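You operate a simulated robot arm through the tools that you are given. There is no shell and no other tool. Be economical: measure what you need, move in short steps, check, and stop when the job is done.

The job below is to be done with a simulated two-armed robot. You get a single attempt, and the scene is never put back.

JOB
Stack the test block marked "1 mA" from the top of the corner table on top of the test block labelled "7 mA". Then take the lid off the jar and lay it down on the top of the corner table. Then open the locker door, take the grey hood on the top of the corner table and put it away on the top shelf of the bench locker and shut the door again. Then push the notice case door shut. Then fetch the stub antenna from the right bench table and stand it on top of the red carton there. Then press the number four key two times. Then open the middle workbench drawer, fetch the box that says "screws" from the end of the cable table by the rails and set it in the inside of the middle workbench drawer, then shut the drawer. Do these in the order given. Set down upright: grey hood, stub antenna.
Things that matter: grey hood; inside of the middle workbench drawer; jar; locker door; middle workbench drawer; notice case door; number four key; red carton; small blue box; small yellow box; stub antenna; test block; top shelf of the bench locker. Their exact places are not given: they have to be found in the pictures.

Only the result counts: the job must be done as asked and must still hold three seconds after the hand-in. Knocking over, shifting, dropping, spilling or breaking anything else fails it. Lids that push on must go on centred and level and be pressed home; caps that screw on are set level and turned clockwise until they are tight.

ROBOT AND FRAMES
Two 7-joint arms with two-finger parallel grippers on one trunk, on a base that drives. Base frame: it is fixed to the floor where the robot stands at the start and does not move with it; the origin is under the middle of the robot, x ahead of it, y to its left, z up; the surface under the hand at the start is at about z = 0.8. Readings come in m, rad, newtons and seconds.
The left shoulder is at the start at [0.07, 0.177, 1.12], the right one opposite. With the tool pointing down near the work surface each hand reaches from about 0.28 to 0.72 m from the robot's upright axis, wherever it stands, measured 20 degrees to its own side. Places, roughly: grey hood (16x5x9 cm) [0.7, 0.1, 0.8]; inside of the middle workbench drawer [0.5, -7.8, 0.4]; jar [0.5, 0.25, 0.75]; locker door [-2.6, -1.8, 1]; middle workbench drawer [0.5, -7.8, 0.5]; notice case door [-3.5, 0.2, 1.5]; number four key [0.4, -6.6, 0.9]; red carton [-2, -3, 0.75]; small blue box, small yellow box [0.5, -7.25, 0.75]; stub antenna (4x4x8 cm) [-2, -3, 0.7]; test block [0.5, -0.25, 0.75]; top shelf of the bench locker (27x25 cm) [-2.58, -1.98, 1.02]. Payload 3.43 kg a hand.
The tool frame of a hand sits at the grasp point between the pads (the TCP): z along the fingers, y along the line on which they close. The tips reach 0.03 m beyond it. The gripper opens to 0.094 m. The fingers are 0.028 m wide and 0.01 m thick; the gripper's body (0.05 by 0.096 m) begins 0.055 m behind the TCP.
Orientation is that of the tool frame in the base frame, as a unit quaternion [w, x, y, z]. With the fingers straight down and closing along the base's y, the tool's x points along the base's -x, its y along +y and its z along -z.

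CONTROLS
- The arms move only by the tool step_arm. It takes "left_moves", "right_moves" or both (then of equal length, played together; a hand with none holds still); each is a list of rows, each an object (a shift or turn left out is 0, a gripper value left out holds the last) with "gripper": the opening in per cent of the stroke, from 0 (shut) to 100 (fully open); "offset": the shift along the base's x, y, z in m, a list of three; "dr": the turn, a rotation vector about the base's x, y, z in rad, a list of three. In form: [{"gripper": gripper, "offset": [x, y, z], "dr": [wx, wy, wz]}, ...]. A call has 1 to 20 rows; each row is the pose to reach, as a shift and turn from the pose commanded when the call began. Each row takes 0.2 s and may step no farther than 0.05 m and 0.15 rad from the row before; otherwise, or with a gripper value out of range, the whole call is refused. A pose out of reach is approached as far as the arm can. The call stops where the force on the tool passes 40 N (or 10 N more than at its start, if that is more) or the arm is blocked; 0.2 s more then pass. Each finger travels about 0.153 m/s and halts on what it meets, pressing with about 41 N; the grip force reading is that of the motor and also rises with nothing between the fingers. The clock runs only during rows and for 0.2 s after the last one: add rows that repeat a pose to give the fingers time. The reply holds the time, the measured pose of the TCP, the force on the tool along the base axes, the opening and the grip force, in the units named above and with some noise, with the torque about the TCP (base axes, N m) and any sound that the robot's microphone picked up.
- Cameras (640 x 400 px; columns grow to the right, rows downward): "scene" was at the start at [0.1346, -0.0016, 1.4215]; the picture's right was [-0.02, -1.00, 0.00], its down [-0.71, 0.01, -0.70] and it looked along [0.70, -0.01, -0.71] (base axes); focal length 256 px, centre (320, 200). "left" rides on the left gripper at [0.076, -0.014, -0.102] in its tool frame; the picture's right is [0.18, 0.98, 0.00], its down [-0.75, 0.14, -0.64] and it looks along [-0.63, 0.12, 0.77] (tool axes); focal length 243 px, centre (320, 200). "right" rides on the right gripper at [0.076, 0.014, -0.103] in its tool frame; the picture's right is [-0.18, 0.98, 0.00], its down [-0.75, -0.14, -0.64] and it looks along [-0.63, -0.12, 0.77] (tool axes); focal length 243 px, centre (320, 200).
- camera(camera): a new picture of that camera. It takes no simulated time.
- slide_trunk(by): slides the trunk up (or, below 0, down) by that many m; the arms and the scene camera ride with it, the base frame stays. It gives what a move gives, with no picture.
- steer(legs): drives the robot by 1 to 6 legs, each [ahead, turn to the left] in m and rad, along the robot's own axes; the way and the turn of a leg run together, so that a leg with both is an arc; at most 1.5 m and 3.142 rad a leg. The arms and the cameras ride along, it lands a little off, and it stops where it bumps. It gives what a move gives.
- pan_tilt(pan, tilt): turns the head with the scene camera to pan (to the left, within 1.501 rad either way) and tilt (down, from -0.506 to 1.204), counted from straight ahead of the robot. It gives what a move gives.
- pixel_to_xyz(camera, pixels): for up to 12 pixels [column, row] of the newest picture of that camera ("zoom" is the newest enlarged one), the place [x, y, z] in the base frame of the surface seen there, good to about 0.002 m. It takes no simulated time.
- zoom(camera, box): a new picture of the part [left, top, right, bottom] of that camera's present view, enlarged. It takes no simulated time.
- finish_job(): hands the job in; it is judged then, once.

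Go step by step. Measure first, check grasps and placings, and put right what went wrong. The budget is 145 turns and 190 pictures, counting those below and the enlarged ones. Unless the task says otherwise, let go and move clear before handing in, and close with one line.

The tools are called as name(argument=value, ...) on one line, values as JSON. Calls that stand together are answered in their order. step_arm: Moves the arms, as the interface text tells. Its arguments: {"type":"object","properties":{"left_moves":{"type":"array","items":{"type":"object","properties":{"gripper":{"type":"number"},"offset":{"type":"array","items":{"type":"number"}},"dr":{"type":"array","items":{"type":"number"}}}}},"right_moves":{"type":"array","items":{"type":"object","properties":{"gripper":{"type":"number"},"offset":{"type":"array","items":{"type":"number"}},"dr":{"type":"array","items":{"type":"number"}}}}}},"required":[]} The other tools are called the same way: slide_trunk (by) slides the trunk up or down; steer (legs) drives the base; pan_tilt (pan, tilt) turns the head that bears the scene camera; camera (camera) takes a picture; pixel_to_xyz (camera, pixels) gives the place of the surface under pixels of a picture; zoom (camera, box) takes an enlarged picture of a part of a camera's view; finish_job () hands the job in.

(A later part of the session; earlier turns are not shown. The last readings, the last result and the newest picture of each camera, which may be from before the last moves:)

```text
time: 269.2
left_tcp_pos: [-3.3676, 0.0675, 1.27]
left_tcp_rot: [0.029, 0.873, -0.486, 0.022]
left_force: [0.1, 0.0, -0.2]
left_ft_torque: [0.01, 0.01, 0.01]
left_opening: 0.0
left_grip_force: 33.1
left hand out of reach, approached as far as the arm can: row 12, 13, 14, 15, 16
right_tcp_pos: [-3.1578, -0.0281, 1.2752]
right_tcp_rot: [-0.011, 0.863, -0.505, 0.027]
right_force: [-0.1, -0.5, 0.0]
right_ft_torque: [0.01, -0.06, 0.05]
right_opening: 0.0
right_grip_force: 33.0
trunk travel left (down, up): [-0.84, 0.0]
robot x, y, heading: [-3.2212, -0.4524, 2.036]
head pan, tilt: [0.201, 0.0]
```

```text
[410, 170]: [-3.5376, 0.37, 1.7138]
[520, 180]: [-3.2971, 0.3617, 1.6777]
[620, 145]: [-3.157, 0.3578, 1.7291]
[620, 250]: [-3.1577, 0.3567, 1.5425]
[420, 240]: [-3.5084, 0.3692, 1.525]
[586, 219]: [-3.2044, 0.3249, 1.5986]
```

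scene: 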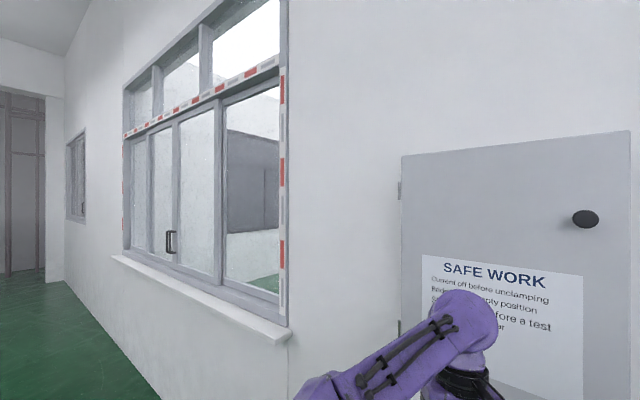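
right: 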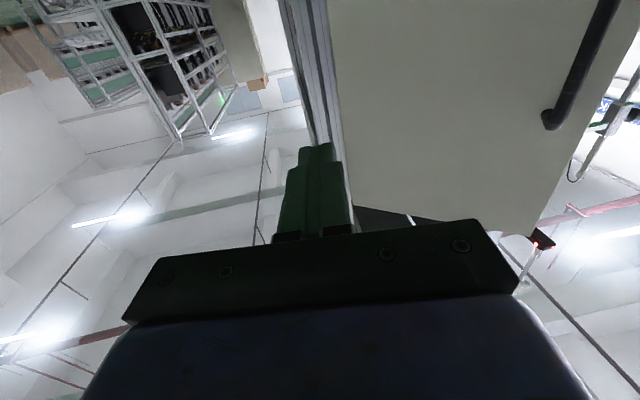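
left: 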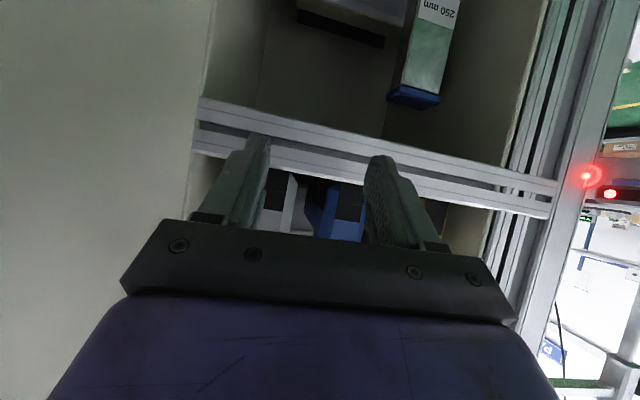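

It's ~1.2 cm ajar at the free edge. I'll turn and drive up so the left hand can press the door home.

steer(legs=[[0, -0.32], [0.2, 0]])

step_arm(left_moves=[{"offset": [0, 0.015, 0]}, {"offset": [0, 0.03, 0]}, {"offset": [0, 0.045, 0]}, {"offset": [0, 0.06, 0]}, {"offset": [0, 0.07, 0]}, {"offset": [0, 0.08, 0]}, {"offset": [0, 0.09, 0]}, {"offset": [0, 0.1, 0]}])

camera(camera="scene")

```text
time: 271.8
left_tcp_pos: [-3.2288, 0.2822, 1.2721]
left_tcp_rot: [0.032, 0.787, -0.616, 0.015]
left_force: [-0.6, -0.4, -0.2]
left_ft_torque: [-0.01, 0.01, 0.02]
left_opening: 0.0
left_grip_force: 32.6
right_tcp_pos: [-3.0585, 0.1259, 1.2755]
right_tcp_rot: [-0.007, 0.773, -0.633, 0.027]
right_force: [-0.8, 0.1, 0.9]
right_ft_torque: [0.02, 0.03, -0.02]
right_opening: 0.0003
right_grip_force: 33.4
trunk travel left (down, up): [-0.84, 0.0]
robot x, y, heading: [-3.2474, -0.2506, 1.716]
head pan, tilt: [0.201, 0.0]
```

```text
time: 273.6
left_tcp_pos: [-3.2306, 0.2861, 1.2718]
left_tcp_rot: [0.03, 0.788, -0.615, 0.016]
left_force: [0.3, -0.2, -0.5]
left_ft_torque: [0.01, 0.02, 0.01]
left_opening: 0.0002
left_grip_force: 33.1
left hand out of reach, approached as far as the arm can: row 1, 2, 3, 4, 5, 6, 7, 8
right_tcp_pos: [-3.0591, 0.128, 1.2766]
right_tcp_rot: [-0.006, 0.773, -0.633, 0.027]
right_force: [-0.6, -0.7, 0.3]
right_ft_torque: [-0.01, 0.0, -0.01]
right_opening: 0.0
right_grip_force: 33.2
trunk travel left (down, up): [-0.84, 0.0]
robot x, y, heading: [-3.2455, -0.2539, 1.723]
head pan, tilt: [0.201, 0.0]
```

```text
53 pictures are left
```

scene: 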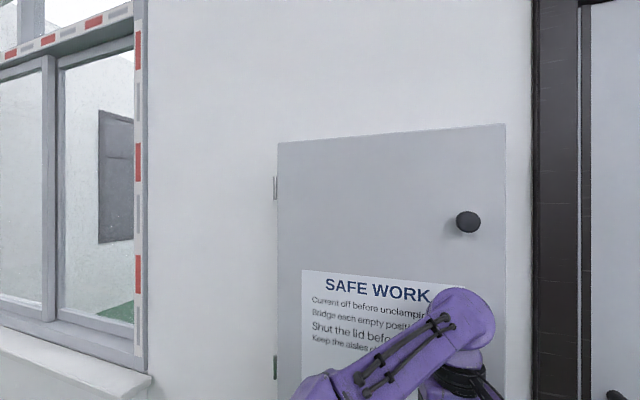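

The arm's at its limit, so I'll nudge with the base.

steer(legs=[[0.045, 0]])

steer(legs=[[0.03, 0]])

camera(camera="scene")

pixel_to_xyz(camera="scene", pixels=[[285, 150], [400, 160], [495, 140], [495, 230], [300, 240]])

```text
time: 274.6
left_tcp_pos: [-3.2344, 0.3119, 1.2775]
left_tcp_rot: [0.029, 0.785, -0.618, 0.015]
left_force: [-0.1, -0.1, -0.5]
left_ft_torque: [0.0, 0.0, 0.01]
left_opening: 0.0
left_grip_force: 32.7
right_tcp_pos: [-3.0639, 0.1543, 1.2792]
right_tcp_rot: [-0.011, 0.772, -0.634, 0.025]
right_force: [0.1, -1.2, -0.2]
right_ft_torque: [-0.02, 0.01, 0.0]
right_opening: 0.0
right_grip_force: 33.2
trunk travel left (down, up): [-0.84, 0.0]
robot x, y, heading: [-3.2536, -0.2137, 1.714]
head pan, tilt: [0.201, 0.0]
stopped in leg 1: the robot was blocked; the commanded pose is now the measured one
```

```text
time: 275.4
left_tcp_pos: [-3.2352, 0.3115, 1.2764]
left_tcp_rot: [0.03, 0.783, -0.621, 0.016]
left_force: [-0.6, 0.1, 0.3]
left_ft_torque: [-0.01, 0.01, -0.04]
left_opening: 0.0
left_grip_force: 33.2
right_tcp_pos: [-3.0662, 0.1563, 1.2808]
right_tcp_rot: [-0.013, 0.773, -0.634, 0.023]
right_force: [-0.8, 0.5, 0.2]
right_ft_torque: [0.01, -0.02, -0.01]
right_opening: 0.0001
right_grip_force: 32.8
trunk travel left (down, up): [-0.84, 0.0]
robot x, y, heading: [-3.2568, -0.2049, 1.717]
head pan, tilt: [0.201, 0.0]
stopped in leg 1: the robot was blocked; the commanded pose is now the measured one
```

```text
52 pictures are left
```

scene: 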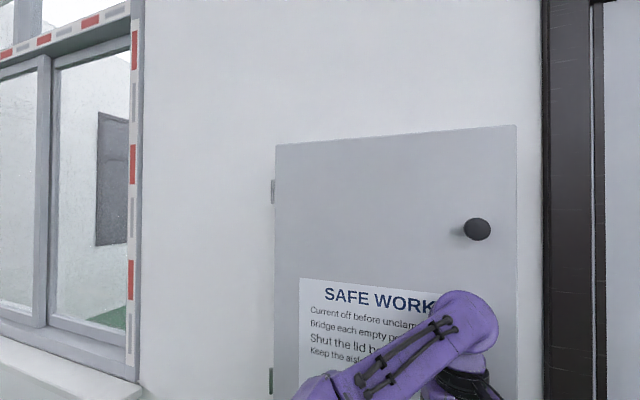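

```text
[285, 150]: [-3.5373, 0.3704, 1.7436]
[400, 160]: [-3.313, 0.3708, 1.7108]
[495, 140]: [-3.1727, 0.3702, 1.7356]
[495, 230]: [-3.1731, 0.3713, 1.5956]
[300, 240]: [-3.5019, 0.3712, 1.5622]
```

The case door is flush (y≈0.3705 all across). I'll back off, lower the trunk, tuck the left hand, and drive around to the bench's table side.

steer(legs=[[-0.4, 0]])

step_arm(left_moves=[{"offset": [0.003, -0.03, 0]}, {"offset": [0.006, -0.06, 0]}, {"offset": [0.01, -0.09, 0], "gripper": 100}, {"offset": [0.014, -0.12, 0]}, {"offset": [0.018, -0.15, 0]}], right_moves=[{"gripper": 0}, {"gripper": 0}, {"gripper": 100}, {"gripper": 100}, {"gripper": 100}])

slide_trunk(by=-0.14)

steer(legs=[[0, -1.94], [1.0, 0], [0.95, 0], [0, -1.348], [1.0, 0], [0.95, 0]])

pan_tilt(pan=-1.2, tilt=0.55)

camera(camera="scene")

```text
time: 277.9
left_tcp_pos: [-3.1749, -0.0703, 1.2667]
left_tcp_rot: [0.037, 0.784, -0.619, 0.02]
left_force: [-0.3, 0.3, -0.1]
left_ft_torque: [0.02, 0.02, -0.01]
left_opening: 0.0
left_grip_force: 33.1
right_tcp_pos: [-3.0052, -0.2245, 1.275]
right_tcp_rot: [-0.006, 0.774, -0.632, 0.028]
right_force: [-0.1, -0.3, 0.0]
right_ft_torque: [-0.02, 0.01, 0.04]
right_opening: 0.0001
right_grip_force: 32.7
trunk travel left (down, up): [-0.84, 0.0]
robot x, y, heading: [-3.196, -0.6038, 1.724]
head pan, tilt: [0.201, 0.0]
```

```text
time: 279.1
left_tcp_pos: [-3.1557, -0.2231, 1.2683]
left_tcp_rot: [0.036, 0.784, -0.619, 0.02]
left_force: [-0.4, -0.6, 0.6]
left_ft_torque: [0.02, -0.02, -0.01]
left_opening: 0.0941
left_grip_force: 0.0
right_tcp_pos: [-3.0057, -0.2267, 1.275]
right_tcp_rot: [-0.007, 0.774, -0.633, 0.027]
right_force: [-0.3, -0.1, 0.5]
right_ft_torque: [0.05, -0.03, 0.01]
right_opening: 0.0941
right_grip_force: 0.0
trunk travel left (down, up): [-0.84, 0.0]
robot x, y, heading: [-3.1948, -0.6062, 1.722]
head pan, tilt: [0.201, 0.0]
```

```text
time: 280.8
left_tcp_pos: [-3.155, -0.2216, 1.1283]
left_tcp_rot: [0.037, 0.784, -0.619, 0.02]
left_force: [1.0, 0.3, -0.4]
left_ft_torque: [-0.03, -0.02, 0.02]
left_opening: 0.0939
left_grip_force: 0.1
right_tcp_pos: [-3.0064, -0.2261, 1.1351]
right_tcp_rot: [-0.007, 0.774, -0.633, 0.027]
right_force: [0.6, 0.3, 0.4]
right_ft_torque: [0.01, -0.01, 0.01]
right_opening: 0.094
right_grip_force: 0.0
trunk travel left (down, up): [-0.7, 0.14]
robot x, y, heading: [-3.1917, -0.6056, 1.725]
head pan, tilt: [0.201, 0.0]
```

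```text
time: 307.8
left_tcp_pos: [-1.3822, -3.3459, 1.1271]
left_tcp_rot: [-0.017, 0.671, 0.741, 0.038]
left_force: [0.3, 0.7, -0.5]
left_ft_torque: [0.02, -0.03, 0.0]
left_opening: 0.0942
left_grip_force: 0.0
right_tcp_pos: [-1.5292, -3.3223, 1.1353]
right_tcp_rot: [-0.028, 0.684, 0.728, -0.005]
right_force: [0.2, 0.5, -0.1]
right_ft_torque: [0.0, -0.02, 0.0]
right_opening: 0.0941
right_grip_force: 0.0
trunk travel left (down, up): [-0.7, 0.14]
robot x, y, heading: [-1.288, -2.9736, -1.555]
head pan, tilt: [0.201, 0.0]
```

```text
time: 309.4
left_tcp_pos: [-1.3812, -3.3449, 1.1269]
left_tcp_rot: [-0.017, 0.671, 0.74, 0.038]
left_force: [-0.3, -0.5, 0.2]
left_ft_torque: [0.03, -0.01, 0.0]
left_opening: 0.0939
left_grip_force: 0.1
right_tcp_pos: [-1.5282, -3.3219, 1.1352]
right_tcp_rot: [-0.028, 0.684, 0.729, -0.004]
right_force: [-1.2, -0.5, -0.4]
right_ft_torque: [0.03, 0.01, -0.01]
right_opening: 0.0939
right_grip_force: 0.1
trunk travel left (down, up): [-0.7, 0.14]
robot x, y, heading: [-1.287, -2.9725, -1.559]
head pan, tilt: [-1.201, 0.55]
```

```text
51 pictures are left
```

scene: 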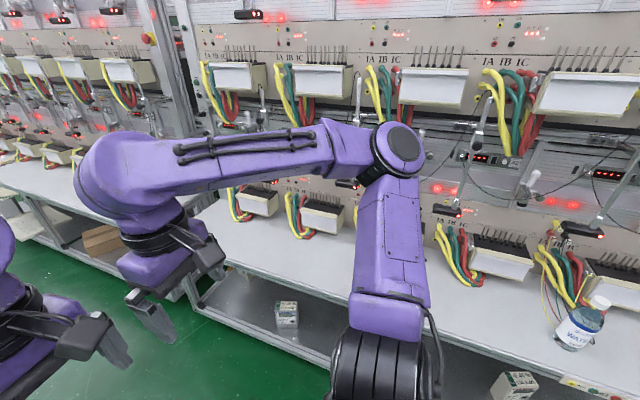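

The drive went through. I'll turn to face the bench and look down at the table.

steer(legs=[[0, -1.583]])

pan_tilt(pan=0, tilt=0.5)

camera(camera="scene")

```text
time: 313.7
left_tcp_pos: [-1.6587, -2.8634, 1.1276]
left_tcp_rot: [0.014, 0.999, 0.028, 0.039]
left_force: [-0.5, 0.2, 0.6]
left_ft_torque: [0.01, -0.03, 0.03]
left_opening: 0.094
left_grip_force: 0.2
right_tcp_pos: [-1.629, -2.7161, 1.1356]
right_tcp_rot: [-0.022, 1.0, 0.01, 0.017]
right_force: [-0.5, -0.3, 0.0]
right_ft_torque: [0.04, 0.0, 0.0]
right_opening: 0.0937
right_grip_force: 0.1
trunk travel left (down, up): [-0.7, 0.14]
robot x, y, heading: [-1.2895, -2.9754, 3.112]
head pan, tilt: [-1.201, 0.55]
```

```text
time: 315.1
left_tcp_pos: [-1.6576, -2.8633, 1.1273]
left_tcp_rot: [0.014, 0.999, 0.027, 0.039]
left_force: [0.4, 0.4, -0.5]
left_ft_torque: [0.01, 0.02, 0.0]
left_opening: 0.094
left_grip_force: 0.1
right_tcp_pos: [-1.629, -2.7174, 1.1358]
right_tcp_rot: [-0.022, 1.0, 0.01, 0.018]
right_force: [0.2, 0.5, -0.2]
right_ft_torque: [0.01, 0.01, 0.01]
right_opening: 0.094
right_grip_force: 0.1
trunk travel left (down, up): [-0.7, 0.14]
robot x, y, heading: [-1.2837, -2.9719, 3.114]
head pan, tilt: [0.0, 0.499]
```

```text
50 pictures are left
```

scene: 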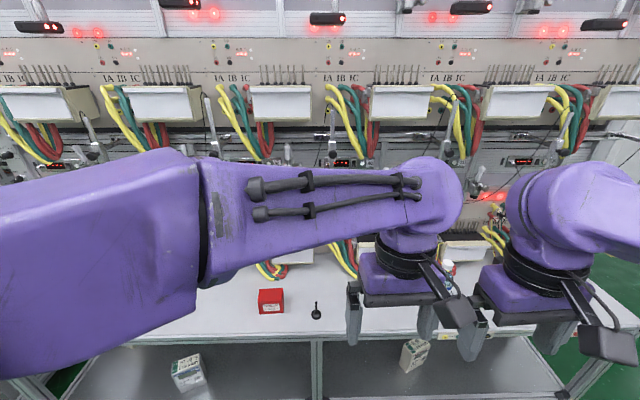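

Red carton at (271,301) and antenna at (316,311). I'll measure them.

zoom(camera="scene", box=[230, 260, 350, 340])

pixel_to_xyz(camera="zoom", pixels=[[150, 150], [265, 150], [262, 190], [155, 195], [210, 170], [210, 240], [434, 208], [434, 230], [434, 262], [434, 285], [500, 290]])

```text
5.00 times, centred on (290, 300) of scene
```

zoom: 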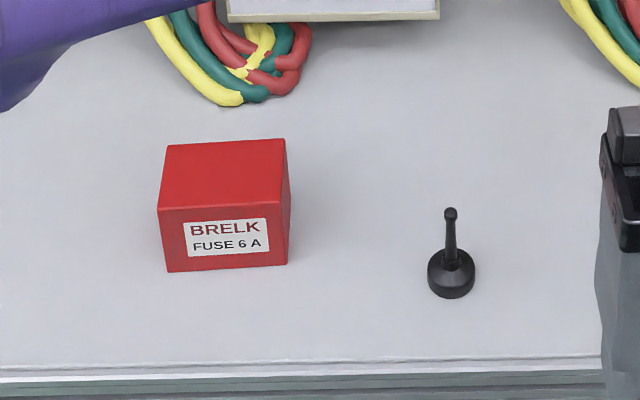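

```text
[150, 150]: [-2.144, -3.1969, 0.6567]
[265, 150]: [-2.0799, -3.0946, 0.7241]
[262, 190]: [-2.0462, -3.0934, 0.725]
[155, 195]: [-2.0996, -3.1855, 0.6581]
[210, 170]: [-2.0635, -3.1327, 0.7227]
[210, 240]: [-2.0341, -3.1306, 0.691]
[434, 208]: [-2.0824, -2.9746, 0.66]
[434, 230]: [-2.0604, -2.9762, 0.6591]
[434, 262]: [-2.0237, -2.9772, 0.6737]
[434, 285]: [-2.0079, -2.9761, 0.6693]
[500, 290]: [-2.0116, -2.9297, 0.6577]
```

Table z≈0.658, carton top ≈0.724, antenna near (-2.02, -2.966). I'll move closer, lower the trunk, and place the left hand above the antenna, levelled.

steer(legs=[[0.16, 0.02]])

slide_trunk(by=-0.12)

step_arm(left_moves=[{"offset": [-0.03, -0.015, -0.02], "dr": [0.013, 0.04, 0]}, {"offset": [-0.06, -0.03, -0.04], "dr": [0.026, 0.079, 0]}, {"offset": [-0.09, -0.045, -0.06], "dr": [0.026, 0.079, 0]}, {"offset": [-0.12, -0.06, -0.08], "dr": [0.026, 0.079, 0]}, {"offset": [-0.15, -0.075, -0.1], "dr": [0.026, 0.079, 0]}, {"offset": [-0.18, -0.09, -0.12], "dr": [0.026, 0.079, 0]}, {"offset": [-0.2, -0.098, -0.15], "dr": [0.026, 0.079, 0]}, {"offset": [-0.2, -0.098, -0.17], "dr": [0.026, 0.079, 0]}, {"offset": [-0.2, -0.098, -0.17], "dr": [0.026, 0.079, 0]}])

camera(camera="left")

```text
time: 316.5
left_tcp_pos: [-1.8157, -2.8649, 1.1272]
left_tcp_rot: [0.015, 0.999, 0.035, 0.038]
left_force: [0.4, 0.6, 0.0]
left_ft_torque: [0.0, 0.03, 0.04]
left_opening: 0.094
left_grip_force: 0.0
right_tcp_pos: [-1.7874, -2.7204, 1.136]
right_tcp_rot: [-0.023, 0.999, 0.019, 0.016]
right_force: [1.5, -0.5, -0.3]
right_ft_torque: [-0.01, 0.0, 0.0]
right_opening: 0.0938
right_grip_force: 0.1
trunk travel left (down, up): [-0.7, 0.14]
robot x, y, heading: [-1.4442, -2.9707, 3.13]
head pan, tilt: [0.0, 0.499]
```

```text
time: 318.0
left_tcp_pos: [-1.8159, -2.8673, 1.0071]
left_tcp_rot: [0.014, 0.999, 0.036, 0.039]
left_force: [-0.3, -1.1, 0.2]
left_ft_torque: [-0.02, -0.02, -0.03]
left_opening: 0.094
left_grip_force: 0.0
right_tcp_pos: [-1.7889, -2.7203, 1.0149]
right_tcp_rot: [-0.023, 0.999, 0.019, 0.017]
right_force: [-0.3, -1.0, -0.6]
right_ft_torque: [0.01, -0.01, -0.02]
right_opening: 0.094
right_grip_force: 0.1
trunk travel left (down, up): [-0.58, 0.26]
robot x, y, heading: [-1.4462, -2.9685, 3.132]
head pan, tilt: [0.0, 0.499]
```

```text
time: 320.0
left_tcp_pos: [-2.0165, -2.966, 0.8381]
left_tcp_rot: [0.0, 0.999, 0.037, 0.0]
left_force: [0.7, 0.5, 0.6]
left_ft_torque: [-0.01, 0.02, 0.03]
left_opening: 0.0938
left_grip_force: 0.1
right_tcp_pos: [-1.7886, -2.7208, 1.0147]
right_tcp_rot: [-0.023, 0.999, 0.018, 0.016]
right_force: [0.6, 0.1, 0.0]
right_ft_torque: [-0.02, -0.01, 0.0]
right_opening: 0.0936
right_grip_force: 0.1
trunk travel left (down, up): [-0.58, 0.26]
robot x, y, heading: [-1.4455, -2.9664, 3.128]
head pan, tilt: [0.0, 0.499]
```

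```text
48 pictures are left
```

left: 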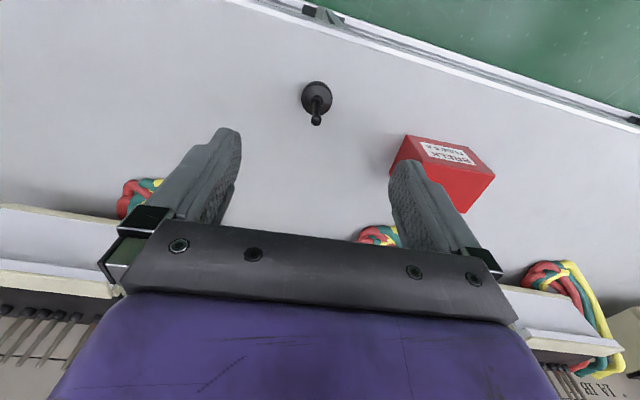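

pixel_to_xyz(camera="left", pixels=[[304, 97], [330, 95], [316, 84], [316, 108], [316, 120], [409, 162], [492, 176], [462, 210], [420, 165], [445, 180], [430, 190]])

```text
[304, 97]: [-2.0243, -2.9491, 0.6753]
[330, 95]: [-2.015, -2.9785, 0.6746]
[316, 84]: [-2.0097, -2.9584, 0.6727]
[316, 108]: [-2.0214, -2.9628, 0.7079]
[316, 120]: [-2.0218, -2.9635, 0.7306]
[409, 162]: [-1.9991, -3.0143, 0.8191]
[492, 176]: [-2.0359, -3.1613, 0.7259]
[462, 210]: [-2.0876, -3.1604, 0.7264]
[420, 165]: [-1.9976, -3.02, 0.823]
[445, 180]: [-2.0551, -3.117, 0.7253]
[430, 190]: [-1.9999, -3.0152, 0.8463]
```

Antenna at (-2.0217, -2.9635); carton top centre ≈(-2.063, -3.12). I'll descend and grip the base.

step_arm(left_moves=[{"offset": [-0.005, 0.0025, -0.04]}, {"offset": [-0.005, 0.0025, -0.08]}, {"offset": [-0.005, 0.0025, -0.115]}, {"offset": [-0.005, 0.0025, -0.143]}, {"offset": [-0.005, 0.0025, -0.143]}, {"offset": [-0.005, 0.0025, -0.143], "gripper": 0}, {"offset": [-0.005, 0.0025, -0.143]}, {"offset": [-0.005, 0.0025, -0.143]}, {"offset": [-0.005, 0.0025, -0.1]}, {"offset": [-0.005, 0.0025, -0.055]}, {"offset": [-0.005, 0.0025, -0.03]}, {"offset": [-0.005, 0.0025, -0.03]}])

camera(camera="left")

```text
time: 322.6
left_tcp_pos: [-2.0239, -2.9637, 0.8056]
left_tcp_rot: [0.0, 0.999, 0.037, 0.001]
left_force: [0.4, 0.7, -1.2]
left_ft_torque: [0.02, 0.0, -0.01]
left_opening: 0.0315
left_grip_force: 41.0
right_tcp_pos: [-1.7899, -2.7212, 1.0154]
right_tcp_rot: [-0.023, 0.999, 0.018, 0.017]
right_force: [0.3, -0.2, 0.3]
right_ft_torque: [-0.02, -0.04, -0.03]
right_opening: 0.0938
right_grip_force: 0.1
trunk travel left (down, up): [-0.58, 0.26]
robot x, y, heading: [-1.4439, -2.9702, 3.131]
head pan, tilt: [0.0, 0.499]
```

```text
47 pictures are left
```

left: 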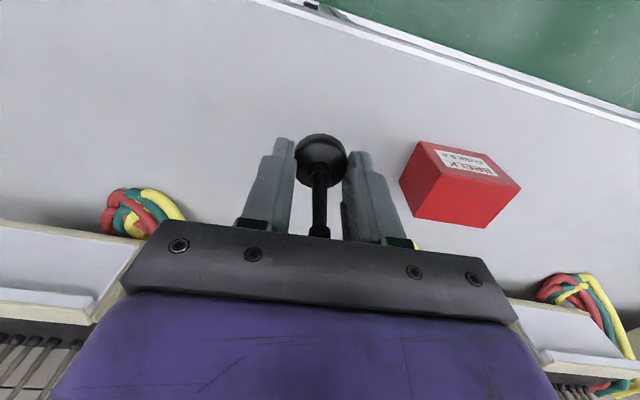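

Held and centred. I'll measure the carton's top in this view.

pixel_to_xyz(camera="left", pixels=[[431, 176], [517, 188], [486, 224], [416, 214], [463, 200], [425, 150]])

```text
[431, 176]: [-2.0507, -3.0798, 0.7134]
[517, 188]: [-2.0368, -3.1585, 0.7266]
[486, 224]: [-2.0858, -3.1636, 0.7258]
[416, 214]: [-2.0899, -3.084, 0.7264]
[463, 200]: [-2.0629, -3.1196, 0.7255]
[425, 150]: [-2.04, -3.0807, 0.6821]
```

I'll carry it over the carton and lower to contact height.

step_arm(left_moves=[{"offset": [-0.01, -0.035, 0.02]}, {"offset": [-0.02, -0.075, 0.03]}, {"offset": [-0.03, -0.115, 0.03]}, {"offset": [-0.038, -0.157, 0.03]}, {"offset": [-0.038, -0.157, 0.03]}, {"offset": [-0.038, -0.157, 0.0]}, {"offset": [-0.038, -0.157, -0.025]}, {"offset": [-0.038, -0.157, -0.037]}, {"offset": [-0.038, -0.157, -0.041]}, {"offset": [-0.038, -0.157, -0.041]}])

camera(camera="left")

zoom(camera="scene", box=[230, 240, 370, 340])

```text
time: 324.8
left_tcp_pos: [-2.06, -3.1201, 0.7669]
left_tcp_rot: [-0.001, 0.999, 0.037, 0.0]
left_force: [-0.4, -0.3, 0.1]
left_ft_torque: [-0.01, -0.03, -0.02]
left_opening: 0.0315
left_grip_force: 41.1
right_tcp_pos: [-1.788, -2.7208, 1.0149]
right_tcp_rot: [-0.023, 0.999, 0.018, 0.016]
right_force: [-0.1, 0.3, 0.2]
right_ft_torque: [0.02, 0.02, 0.0]
right_opening: 0.0937
right_grip_force: 0.1
trunk travel left (down, up): [-0.58, 0.26]
robot x, y, heading: [-1.4425, -2.9679, 3.133]
head pan, tilt: [0.0, 0.499]
```

```text
46 pictures are left
```

left: 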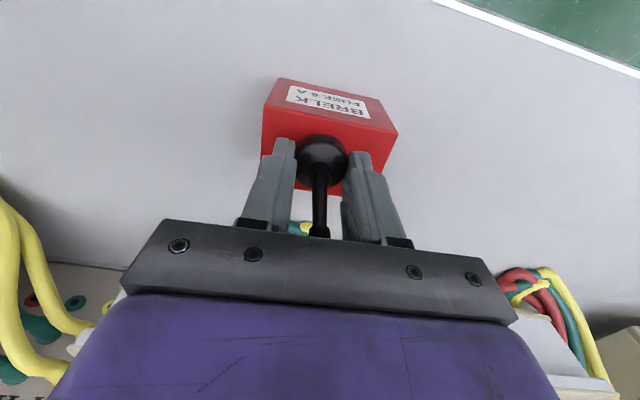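

```text
4.00 times, centred on (300, 290) of scene
```

zoom: 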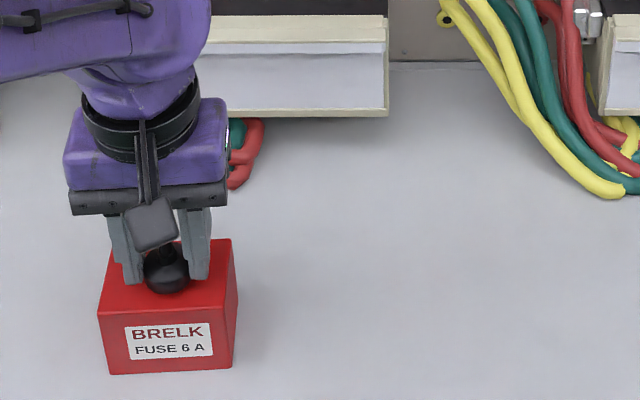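

I'll lower the last few mm, release, and rise straight up.

step_arm(left_moves=[{"offset": [-0.001, 0, -0.002]}, {"offset": [-0.001, 0, -0.004]}, {"offset": [-0.001, 0, -0.005]}, {"offset": [-0.001, 0, -0.005]}, {"offset": [-0.001, 0, -0.005], "gripper": 60}, {"offset": [-0.001, 0, -0.005]}, {"offset": [-0.001, 0, -0.005]}, {"offset": [-0.001, 0, 0.03]}, {"offset": [-0.001, 0, 0.075]}, {"offset": [-0.001, 0, 0.12]}, {"offset": [-0.001, 0, 0.16]}, {"offset": [0.04, 0, 0.18]}, {"offset": [0.08, 0, 0.2]}, {"offset": [0.12, 0.0, 0.22]}, {"offset": [0.16, 0.0, 0.24]}])

zoom(camera="scene", box=[230, 240, 370, 340])

```text
time: 328.0
left_tcp_pos: [-1.8965, -3.1239, 1.0082]
left_tcp_rot: [-0.001, 0.999, 0.037, -0.001]
left_force: [0.3, -0.8, 0.1]
left_ft_torque: [0.03, 0.01, -0.02]
left_opening: 0.0565
left_grip_force: 0.1
right_tcp_pos: [-1.7877, -2.7224, 1.0172]
right_tcp_rot: [-0.025, 0.999, 0.018, 0.016]
right_force: [-0.4, 0.6, 0.2]
right_ft_torque: [0.05, 0.03, -0.01]
right_opening: 0.0938
right_grip_force: 0.0
trunk travel left (down, up): [-0.58, 0.26]
robot x, y, heading: [-1.4465, -2.9675, 3.135]
head pan, tilt: [0.0, 0.499]
```

```text
4.00 times, centred on (300, 290) of scene
```

zoom: 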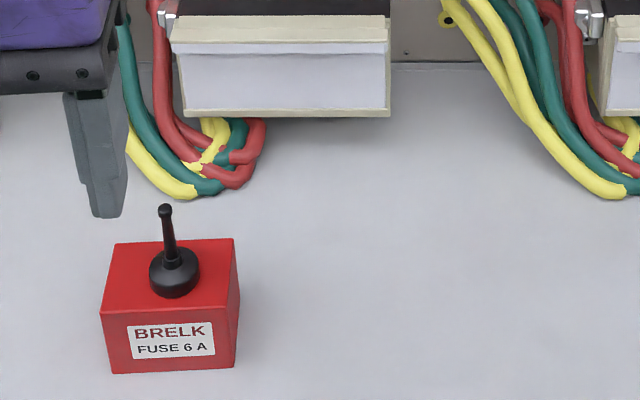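

The antenna stands on the carton. Next I'll drive down to the keypad area near (0.4, -6.6).

steer(legs=[[-0.35, 0], [0, 1.577], [1.3, 0], [1.3, 0], [1.0, 0], [0, 1.571]])

slide_trunk(by=0.12)

pan_tilt(pan=-0.3, tilt=0.35)

camera(camera="scene")

```text
time: 354.8
left_tcp_pos: [-0.818, -6.4063, 1.0091]
left_tcp_rot: [-0.001, -0.015, 1.0, 0.001]
left_force: [-0.4, -0.5, -0.4]
left_ft_torque: [0.01, -0.01, -0.02]
left_opening: 0.0561
left_grip_force: 0.0
right_tcp_pos: [-0.9457, -6.8023, 1.0154]
right_tcp_rot: [-0.018, 0.002, 1.0, -0.023]
right_force: [-0.1, -0.4, -0.2]
right_ft_torque: [0.01, -0.01, 0.02]
right_opening: 0.0942
right_grip_force: 0.1
trunk travel left (down, up): [-0.58, 0.26]
robot x, y, heading: [-1.2756, -6.5392, -0.053]
head pan, tilt: [0.0, 0.499]
```

```text
time: 356.2
left_tcp_pos: [-0.8164, -6.4072, 1.1275]
left_tcp_rot: [0.0, -0.015, 1.0, 0.0]
left_force: [0.1, 0.1, 0.4]
left_ft_torque: [0.01, 0.02, 0.0]
left_opening: 0.0565
left_grip_force: 0.1
right_tcp_pos: [-0.9455, -6.8035, 1.1352]
right_tcp_rot: [-0.017, 0.003, 1.0, -0.022]
right_force: [-0.5, 0.5, 0.2]
right_ft_torque: [0.01, 0.0, 0.02]
right_opening: 0.094
right_grip_force: 0.1
trunk travel left (down, up): [-0.7, 0.14]
robot x, y, heading: [-1.2735, -6.5399, -0.055]
head pan, tilt: [0.0, 0.499]
```

```text
time: 357.1
left_tcp_pos: [-0.8174, -6.4067, 1.1275]
left_tcp_rot: [0.001, -0.014, 1.0, 0.0]
left_force: [1.1, 0.2, -0.4]
left_ft_torque: [0.0, -0.02, -0.01]
left_opening: 0.0561
left_grip_force: 0.1
right_tcp_pos: [-0.9449, -6.8034, 1.1357]
right_tcp_rot: [-0.018, 0.003, 1.0, -0.023]
right_force: [-0.7, 0.2, 0.5]
right_ft_torque: [0.02, 0.0, 0.03]
right_opening: 0.0939
right_grip_force: 0.1
trunk travel left (down, up): [-0.7, 0.14]
robot x, y, heading: [-1.2727, -6.5378, -0.056]
head pan, tilt: [-0.3, 0.351]
```

```text
43 pictures are left
```

scene: 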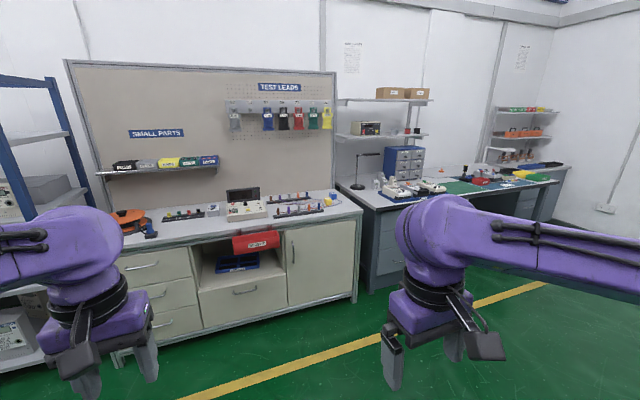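

I'll zoom in on the benches and measure places.

zoom(camera="scene", box=[90, 150, 370, 330])

zoom(camera="scene", box=[340, 130, 580, 290])

pixel_to_xyz(camera="scene", pixels=[[245, 208], [180, 214], [298, 208], [145, 265], [245, 293], [390, 250], [400, 188], [430, 187], [170, 320], [330, 198]])

```text
2.22 times, centred on (230, 240) of scene
```

zoom: 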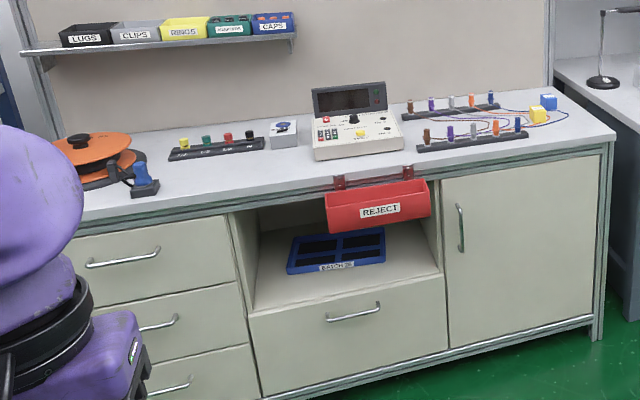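

```text
2.50 times, centred on (460, 210) of scene
```

zoom: 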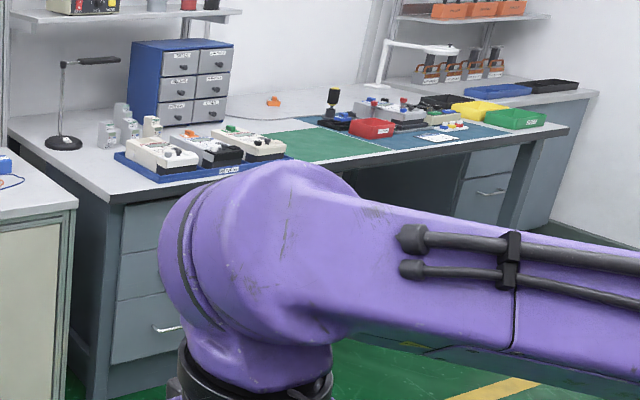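

```text
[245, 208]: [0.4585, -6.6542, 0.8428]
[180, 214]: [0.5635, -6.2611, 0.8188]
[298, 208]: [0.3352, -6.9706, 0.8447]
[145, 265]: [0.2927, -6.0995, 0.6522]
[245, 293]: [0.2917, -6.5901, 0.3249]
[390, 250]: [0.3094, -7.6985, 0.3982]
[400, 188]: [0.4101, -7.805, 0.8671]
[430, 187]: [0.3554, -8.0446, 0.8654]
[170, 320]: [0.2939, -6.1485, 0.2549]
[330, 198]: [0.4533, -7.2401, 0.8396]
```

The console with the keypad is at about (0.42, -6.62), and the small blue/yellow boxes sit at the table's right end. I'll drive up to the console.

steer(legs=[[1.05, 0], [0, 0.055]])

pan_tilt(pan=0, tilt=0.7)

zoom(camera="scene", box=[220, 100, 420, 260])

```text
time: 362.9
left_tcp_pos: [0.2165, -6.4535, 1.1288]
left_tcp_rot: [0.0, -0.035, 0.999, 0.001]
left_force: [0.6, 0.6, 0.0]
left_ft_torque: [0.0, 0.02, 0.0]
left_opening: 0.0564
left_grip_force: 0.1
right_tcp_pos: [0.1057, -6.8547, 1.1356]
right_tcp_rot: [-0.017, -0.018, 0.999, -0.022]
right_force: [1.2, 0.7, -0.2]
right_ft_torque: [0.03, 0.03, 0.01]
right_opening: 0.0941
right_grip_force: 0.0
trunk travel left (down, up): [-0.7, 0.14]
robot x, y, heading: [-0.2382, -6.6026, -0.009]
head pan, tilt: [-0.3, 0.351]
```

```text
time: 363.7
left_tcp_pos: [0.2176, -6.4506, 1.1282]
left_tcp_rot: [0.0, -0.036, 0.999, 0.0]
left_force: [-0.8, -0.7, 0.1]
left_ft_torque: [-0.03, 0.01, -0.02]
left_opening: 0.0565
left_grip_force: 0.0
right_tcp_pos: [0.106, -6.8527, 1.1355]
right_tcp_rot: [-0.017, -0.017, 0.999, -0.023]
right_force: [-0.5, 0.1, 0.2]
right_ft_torque: [-0.01, 0.02, 0.03]
right_opening: 0.094
right_grip_force: 0.0
trunk travel left (down, up): [-0.7, 0.14]
robot x, y, heading: [-0.2363, -6.6051, -0.011]
head pan, tilt: [0.0, 0.7]
```

```text
2.50 times, centred on (320, 180) of scene
```

zoom: 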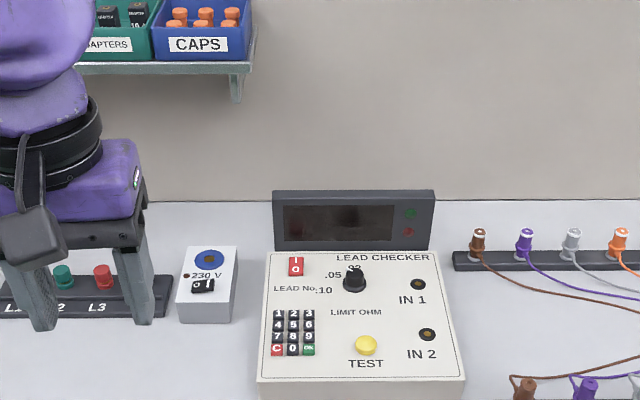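

The keypad is at zoom (293,333); key 4 is at the left of its second row. I'll zoom closer to measure it.

zoom(camera="scene", box=[292, 216, 332, 246])

pixel_to_xyz(camera="scene", pixels=[[303, 230], [309, 230], [315, 230], [303, 225.5], [303, 235], [335, 252], [300, 245], [345, 235]])

```text
13.33 times, centred on (312, 231) of scene
```

zoom: 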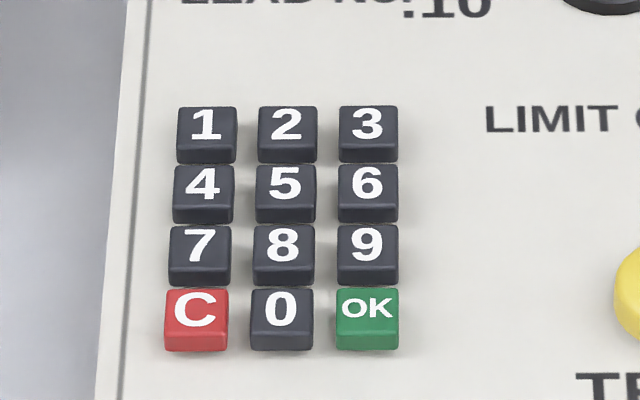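

```text
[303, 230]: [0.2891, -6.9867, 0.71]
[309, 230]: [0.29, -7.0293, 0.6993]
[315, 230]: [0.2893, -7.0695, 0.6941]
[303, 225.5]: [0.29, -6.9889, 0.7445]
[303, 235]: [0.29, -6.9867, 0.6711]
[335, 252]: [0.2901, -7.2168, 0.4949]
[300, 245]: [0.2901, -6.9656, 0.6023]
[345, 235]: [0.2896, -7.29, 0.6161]
```

pixel_to_xyz(camera="zoom", pixels=[[203, 182], [285, 182], [367, 182], [205, 124], [200, 244], [285, 244], [203, 205], [440, 250], [150, 350], [440, 60]])

```text
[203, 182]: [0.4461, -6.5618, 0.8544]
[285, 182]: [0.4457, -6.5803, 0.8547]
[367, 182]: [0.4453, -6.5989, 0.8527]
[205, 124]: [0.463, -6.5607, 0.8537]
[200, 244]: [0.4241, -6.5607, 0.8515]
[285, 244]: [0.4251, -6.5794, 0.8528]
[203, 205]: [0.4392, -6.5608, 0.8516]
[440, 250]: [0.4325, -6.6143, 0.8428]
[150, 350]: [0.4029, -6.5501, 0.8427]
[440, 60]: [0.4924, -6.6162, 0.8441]
```

Key 4 is at (0.4445, -6.5615), top z 0.854, key pitch 1.85 cm. Closed fingers are too wide, so I'll press with one finger of the open hand, its width along y and offset to the left to avoid key 5. First I'll turn the left hand 90° above it.

step_arm(left_moves=[{"gripper": 100, "offset": [0.014, -0.008, 0], "dr": [0, 0, 0.125]}, {"offset": [0.029, -0.017, -0.01], "dr": [0, 0, 0.25]}, {"offset": [0.043, -0.025, -0.02], "dr": [0, 0, 0.375]}, {"offset": [0.058, -0.034, -0.03], "dr": [0, 0, 0.5]}, {"offset": [0.073, -0.042, -0.05], "dr": [0, 0, 0.625]}, {"offset": [0.087, -0.051, -0.07], "dr": [0, 0, 0.75]}, {"offset": [0.102, -0.06, -0.09], "dr": [0, 0, 0.875]}, {"offset": [0.116, -0.068, -0.11], "dr": [0, 0, 1.0]}, {"offset": [0.131, -0.077, -0.13], "dr": [0, 0, 1.125]}, {"offset": [0.146, -0.085, -0.15], "dr": [0, 0, 1.25]}, {"offset": [0.16, -0.093, -0.17], "dr": [0, 0, 1.375]}, {"offset": [0.175, -0.102, -0.178], "dr": [0, 0, 1.5]}, {"offset": [0.175, -0.102, -0.178], "dr": [0, 0, 1.5]}])

camera(camera="left")

camera(camera="scene")

```text
time: 366.5
left_tcp_pos: [0.3934, -6.5524, 0.9487]
left_tcp_rot: [-0.001, 0.708, -0.706, 0.0]
left_force: [0.3, 0.3, 0.5]
left_ft_torque: [-0.04, -0.01, -0.01]
left_opening: 0.0943
left_grip_force: 0.0
right_tcp_pos: [0.105, -6.8524, 1.1362]
right_tcp_rot: [-0.017, -0.018, 0.999, -0.023]
right_force: [-1.0, 0.9, -0.6]
right_ft_torque: [0.0, -0.03, 0.01]
right_opening: 0.0937
right_grip_force: 0.0
trunk travel left (down, up): [-0.7, 0.14]
robot x, y, heading: [-0.235, -6.6008, -0.011]
head pan, tilt: [0.0, 0.7]
```

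```text
38 pictures are left
```

left: 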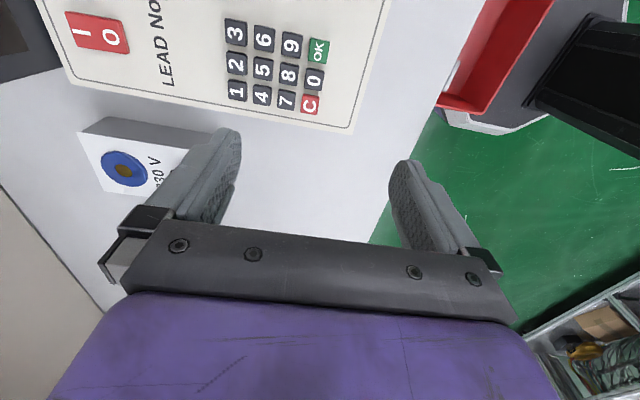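

```text
37 pictures are left
```

scene: 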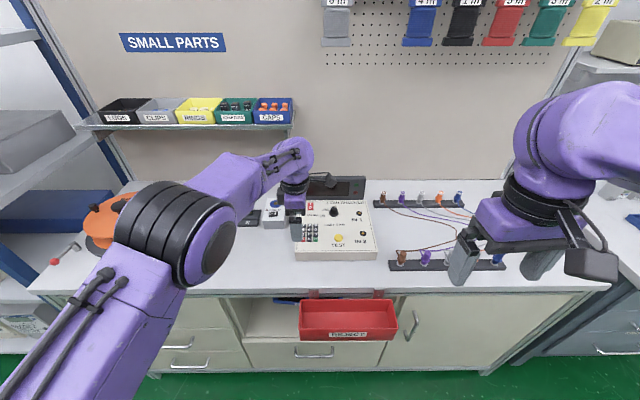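

I'll measure key 4, the fingertip, and the white box corner in the left view.

pixel_to_xyz(camera="left", pixels=[[262, 95], [263, 68], [286, 99], [238, 91], [232, 132], [222, 131], [180, 150], [160, 195], [110, 120], [190, 140], [240, 118]])

zoom(camera="left", box=[80, 60, 340, 220])

```text
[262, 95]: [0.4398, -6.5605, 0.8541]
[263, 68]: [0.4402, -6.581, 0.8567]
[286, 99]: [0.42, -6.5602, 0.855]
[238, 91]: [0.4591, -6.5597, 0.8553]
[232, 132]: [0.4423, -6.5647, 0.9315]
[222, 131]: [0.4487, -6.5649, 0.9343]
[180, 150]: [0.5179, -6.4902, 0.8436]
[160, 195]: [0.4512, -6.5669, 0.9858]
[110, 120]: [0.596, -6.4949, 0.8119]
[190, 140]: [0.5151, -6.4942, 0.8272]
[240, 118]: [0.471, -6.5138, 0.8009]
```

```text
2.46 times, centred on (210, 140) of left
```

zoom: 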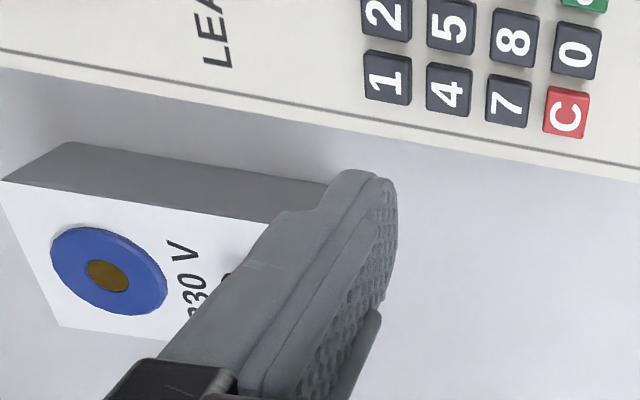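

The finger's edge (y≈−6.565) lies over key 4 only; a small −3 mm x correction is needed. I'll press once and read the response.

step_arm(left_moves=[{"offset": [-0.003, 0.0, -0.03]}, {"offset": [-0.003, 0, -0.055]}, {"offset": [-0.003, 0, -0.062]}, {"offset": [-0.003, 0, -0.066]}, {"offset": [-0.003, 0, -0.069]}, {"offset": [-0.003, 0, -0.069]}])

zoom(camera="left", box=[130, 40, 390, 200])

```text
time: 367.9
left_tcp_pos: [0.3893, -6.5542, 0.8805]
left_tcp_rot: [-0.001, 0.707, -0.707, 0.001]
left_force: [-1.7, -0.7, 4.9]
left_ft_torque: [-0.06, -0.24, -0.05]
left_opening: 0.0932
left_grip_force: 0.0
right_tcp_pos: [0.1045, -6.8521, 1.1346]
right_tcp_rot: [-0.016, -0.018, 0.999, -0.023]
right_force: [0.9, -0.1, 0.5]
right_ft_torque: [-0.02, 0.04, -0.03]
right_opening: 0.0937
right_grip_force: 0.0
trunk travel left (down, up): [-0.7, 0.14]
robot x, y, heading: [-0.2357, -6.6046, -0.009]
head pan, tilt: [0.0, 0.7]
heard: click
```

```text
2.46 times, centred on (260, 120) of left
```

zoom: 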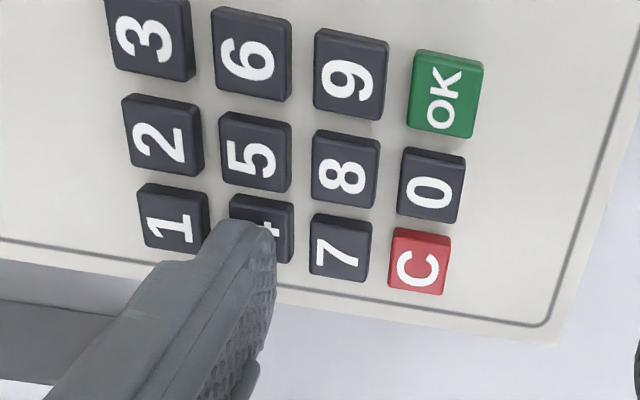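

One click was heard and only key 4 is under the finger. I'll lift, shift 2 mm away from key 1, press once more, then rise clear.

step_arm(left_moves=[{"offset": [0, 0, 0.012]}, {"offset": [-0.002, 0, 0.02]}, {"offset": [-0.002, 0, 0.02]}, {"offset": [-0.002, 0, 0.01]}, {"offset": [-0.002, 0, 0.004]}, {"offset": [-0.002, 0, 0.0]}, {"offset": [-0.002, 0, 0.0]}])

step_arm(left_moves=[{"offset": [0, 0, 0.015]}, {"offset": [0, 0, 0.05]}, {"offset": [0, 0, 0.09]}, {"offset": [-0.02, 0, 0.13]}, {"offset": [-0.04, 0.0, 0.17]}, {"offset": [-0.06, 0.02, 0.21]}, {"offset": [-0.08, 0.04, 0.24]}])

```text
time: 369.5
left_tcp_pos: [0.3878, -6.5543, 0.8823]
left_tcp_rot: [0.0, -0.707, 0.708, 0.001]
left_force: [-0.1, -0.4, 2.0]
left_ft_torque: [-0.04, -0.09, -0.01]
left_opening: 0.0939
left_grip_force: 0.0
right_tcp_pos: [0.1057, -6.8526, 1.1353]
right_tcp_rot: [-0.017, -0.018, 0.999, -0.023]
right_force: [0.4, 0.7, 0.5]
right_ft_torque: [-0.02, -0.03, 0.01]
right_opening: 0.094
right_grip_force: 0.0
trunk travel left (down, up): [-0.7, 0.14]
robot x, y, heading: [-0.2374, -6.6051, -0.011]
head pan, tilt: [0.0, 0.7]
heard: click
```

```text
time: 371.1
left_tcp_pos: [0.3045, -6.5173, 1.1212]
left_tcp_rot: [0.001, 0.707, -0.707, 0.0]
left_force: [-0.4, -0.3, 0.5]
left_ft_torque: [-0.02, -0.04, 0.0]
left_opening: 0.0939
left_grip_force: 0.0
right_tcp_pos: [0.1045, -6.8514, 1.1365]
right_tcp_rot: [-0.016, -0.017, 0.999, -0.023]
right_force: [-0.2, -0.1, 0.6]
right_ft_torque: [0.02, -0.05, 0.0]
right_opening: 0.0941
right_grip_force: 0.1
trunk travel left (down, up): [-0.7, 0.14]
robot x, y, heading: [-0.2374, -6.6052, -0.012]
head pan, tilt: [0.0, 0.7]
```

Second click heard. I'll back off and drive over to the drawer pedestal, unwinding the left wrist.

step_arm(left_moves=[{"dr": [0, 0, -0.13]}, {"dr": [0, 0, -0.26]}, {"dr": [0, 0, -0.39]}, {"dr": [0, 0, -0.52]}, {"dr": [0, 0, -0.65]}, {"dr": [0, 0, -0.78]}, {"dr": [0, 0, -0.91]}, {"dr": [0, 0, -1.04]}, {"dr": [0, 0, -1.17]}, {"dr": [0, 0, -1.3]}, {"dr": [0, 0, -1.43]}, {"dr": [0, 0, -1.57]}])

steer(legs=[[-0.45, 0], [0, -1.56], [1.15, 0], [0, 1.571]])

pan_tilt(pan=0.25, tilt=0.6)

camera(camera="scene")

```text
time: 373.7
left_tcp_pos: [0.3061, -6.5115, 1.1208]
left_tcp_rot: [0.0, 0.001, 1.0, 0.0]
left_force: [-0.4, 0.8, 0.7]
left_ft_torque: [0.0, 0.02, 0.02]
left_opening: 0.0937
left_grip_force: 0.2
right_tcp_pos: [0.1058, -6.8527, 1.1359]
right_tcp_rot: [-0.017, -0.018, 0.999, -0.023]
right_force: [-0.4, -0.3, 0.2]
right_ft_torque: [0.0, 0.0, -0.03]
right_opening: 0.0941
right_grip_force: 0.0
trunk travel left (down, up): [-0.7, 0.14]
robot x, y, heading: [-0.2375, -6.6062, -0.012]
head pan, tilt: [0.0, 0.7]
```

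```text
time: 389.6
left_tcp_pos: [-0.1983, -7.6335, 1.1216]
left_tcp_rot: [0.001, -0.001, 1.0, -0.001]
left_force: [0.2, 0.5, 0.5]
left_ft_torque: [-0.02, -0.01, -0.01]
left_opening: 0.094
left_grip_force: 0.0
right_tcp_pos: [-0.3975, -7.9733, 1.1355]
right_tcp_rot: [-0.017, -0.018, 0.999, -0.023]
right_force: [0.2, 0.0, -0.7]
right_ft_torque: [-0.02, 0.0, 0.01]
right_opening: 0.0939
right_grip_force: 0.0
trunk travel left (down, up): [-0.7, 0.14]
robot x, y, heading: [-0.7444, -7.7246, -0.016]
head pan, tilt: [0.0, 0.7]
```

```text
time: 390.4
left_tcp_pos: [-0.1977, -7.6332, 1.121]
left_tcp_rot: [-0.001, -0.001, 1.0, 0.0]
left_force: [0.2, -0.2, 0.1]
left_ft_torque: [-0.02, -0.01, 0.01]
left_opening: 0.0942
left_grip_force: 0.0
right_tcp_pos: [-0.3974, -7.9731, 1.1352]
right_tcp_rot: [-0.017, -0.018, 0.999, -0.023]
right_force: [0.7, 0.5, 0.0]
right_ft_torque: [-0.06, -0.02, 0.0]
right_opening: 0.0937
right_grip_force: 0.1
trunk travel left (down, up): [-0.7, 0.14]
robot x, y, heading: [-0.7386, -7.7253, -0.01]
head pan, tilt: [0.25, 0.6]
```

```text
34 pictures are left
```

scene: 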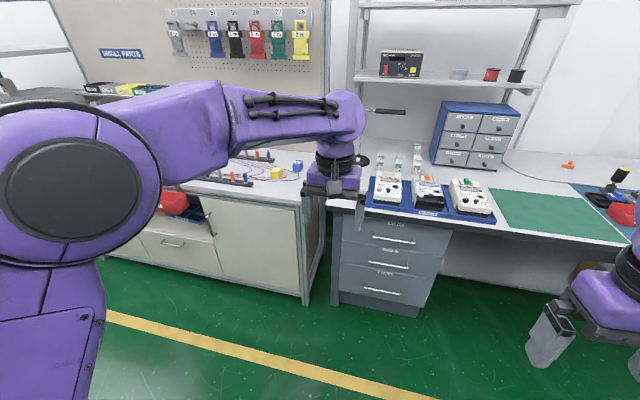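

The pedestal has three drawers with handles at (398,241), (387,265) and (382,291). I'll zoom on the drawers and the boxes.

zoom(camera="scene", box=[330, 200, 460, 320])

pixel_to_xyz(camera="zoom", pixels=[[195, 200], [240, 208], [285, 215], [240, 150], [230, 290], [110, 190], [380, 230], [240, 240]])

zoom(camera="scene", box=[255, 145, 315, 195])

pixel_to_xyz(camera="scene", pixels=[[277, 173], [297, 165], [277, 167], [297, 161], [240, 178], [300, 180]])

```text
3.33 times, centred on (395, 260) of scene
```

zoom: 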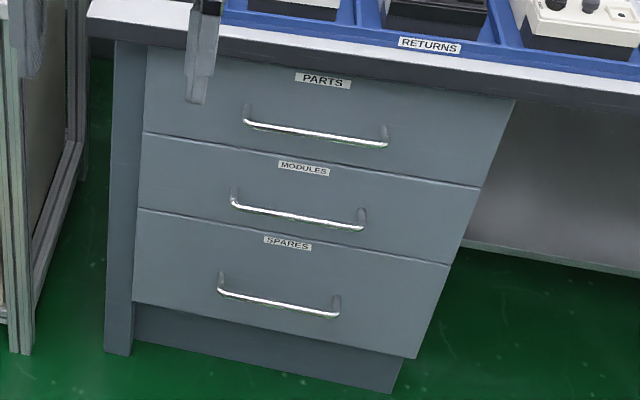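

```text
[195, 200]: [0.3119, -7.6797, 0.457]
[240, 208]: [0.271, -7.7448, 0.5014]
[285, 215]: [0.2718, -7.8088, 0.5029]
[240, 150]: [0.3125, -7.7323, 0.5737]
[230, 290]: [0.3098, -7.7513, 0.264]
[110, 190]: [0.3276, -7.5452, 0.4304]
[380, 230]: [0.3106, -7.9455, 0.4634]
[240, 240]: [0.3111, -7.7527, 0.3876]
```

```text
8.00 times, centred on (285, 170) of scene
```

zoom: 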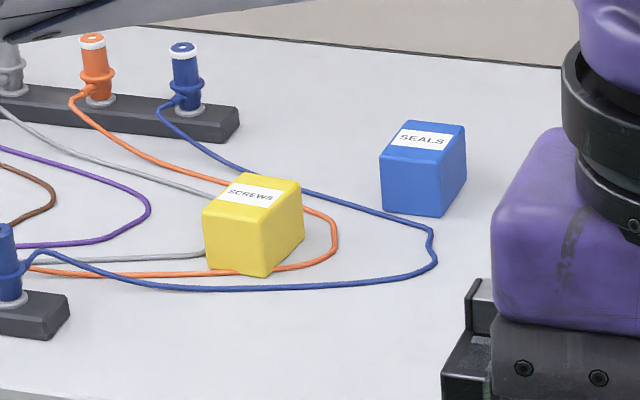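

```text
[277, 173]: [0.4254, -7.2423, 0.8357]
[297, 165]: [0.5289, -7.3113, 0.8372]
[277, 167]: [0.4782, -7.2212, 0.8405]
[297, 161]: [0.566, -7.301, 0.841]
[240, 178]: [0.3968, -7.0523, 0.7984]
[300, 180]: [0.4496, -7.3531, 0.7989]
```

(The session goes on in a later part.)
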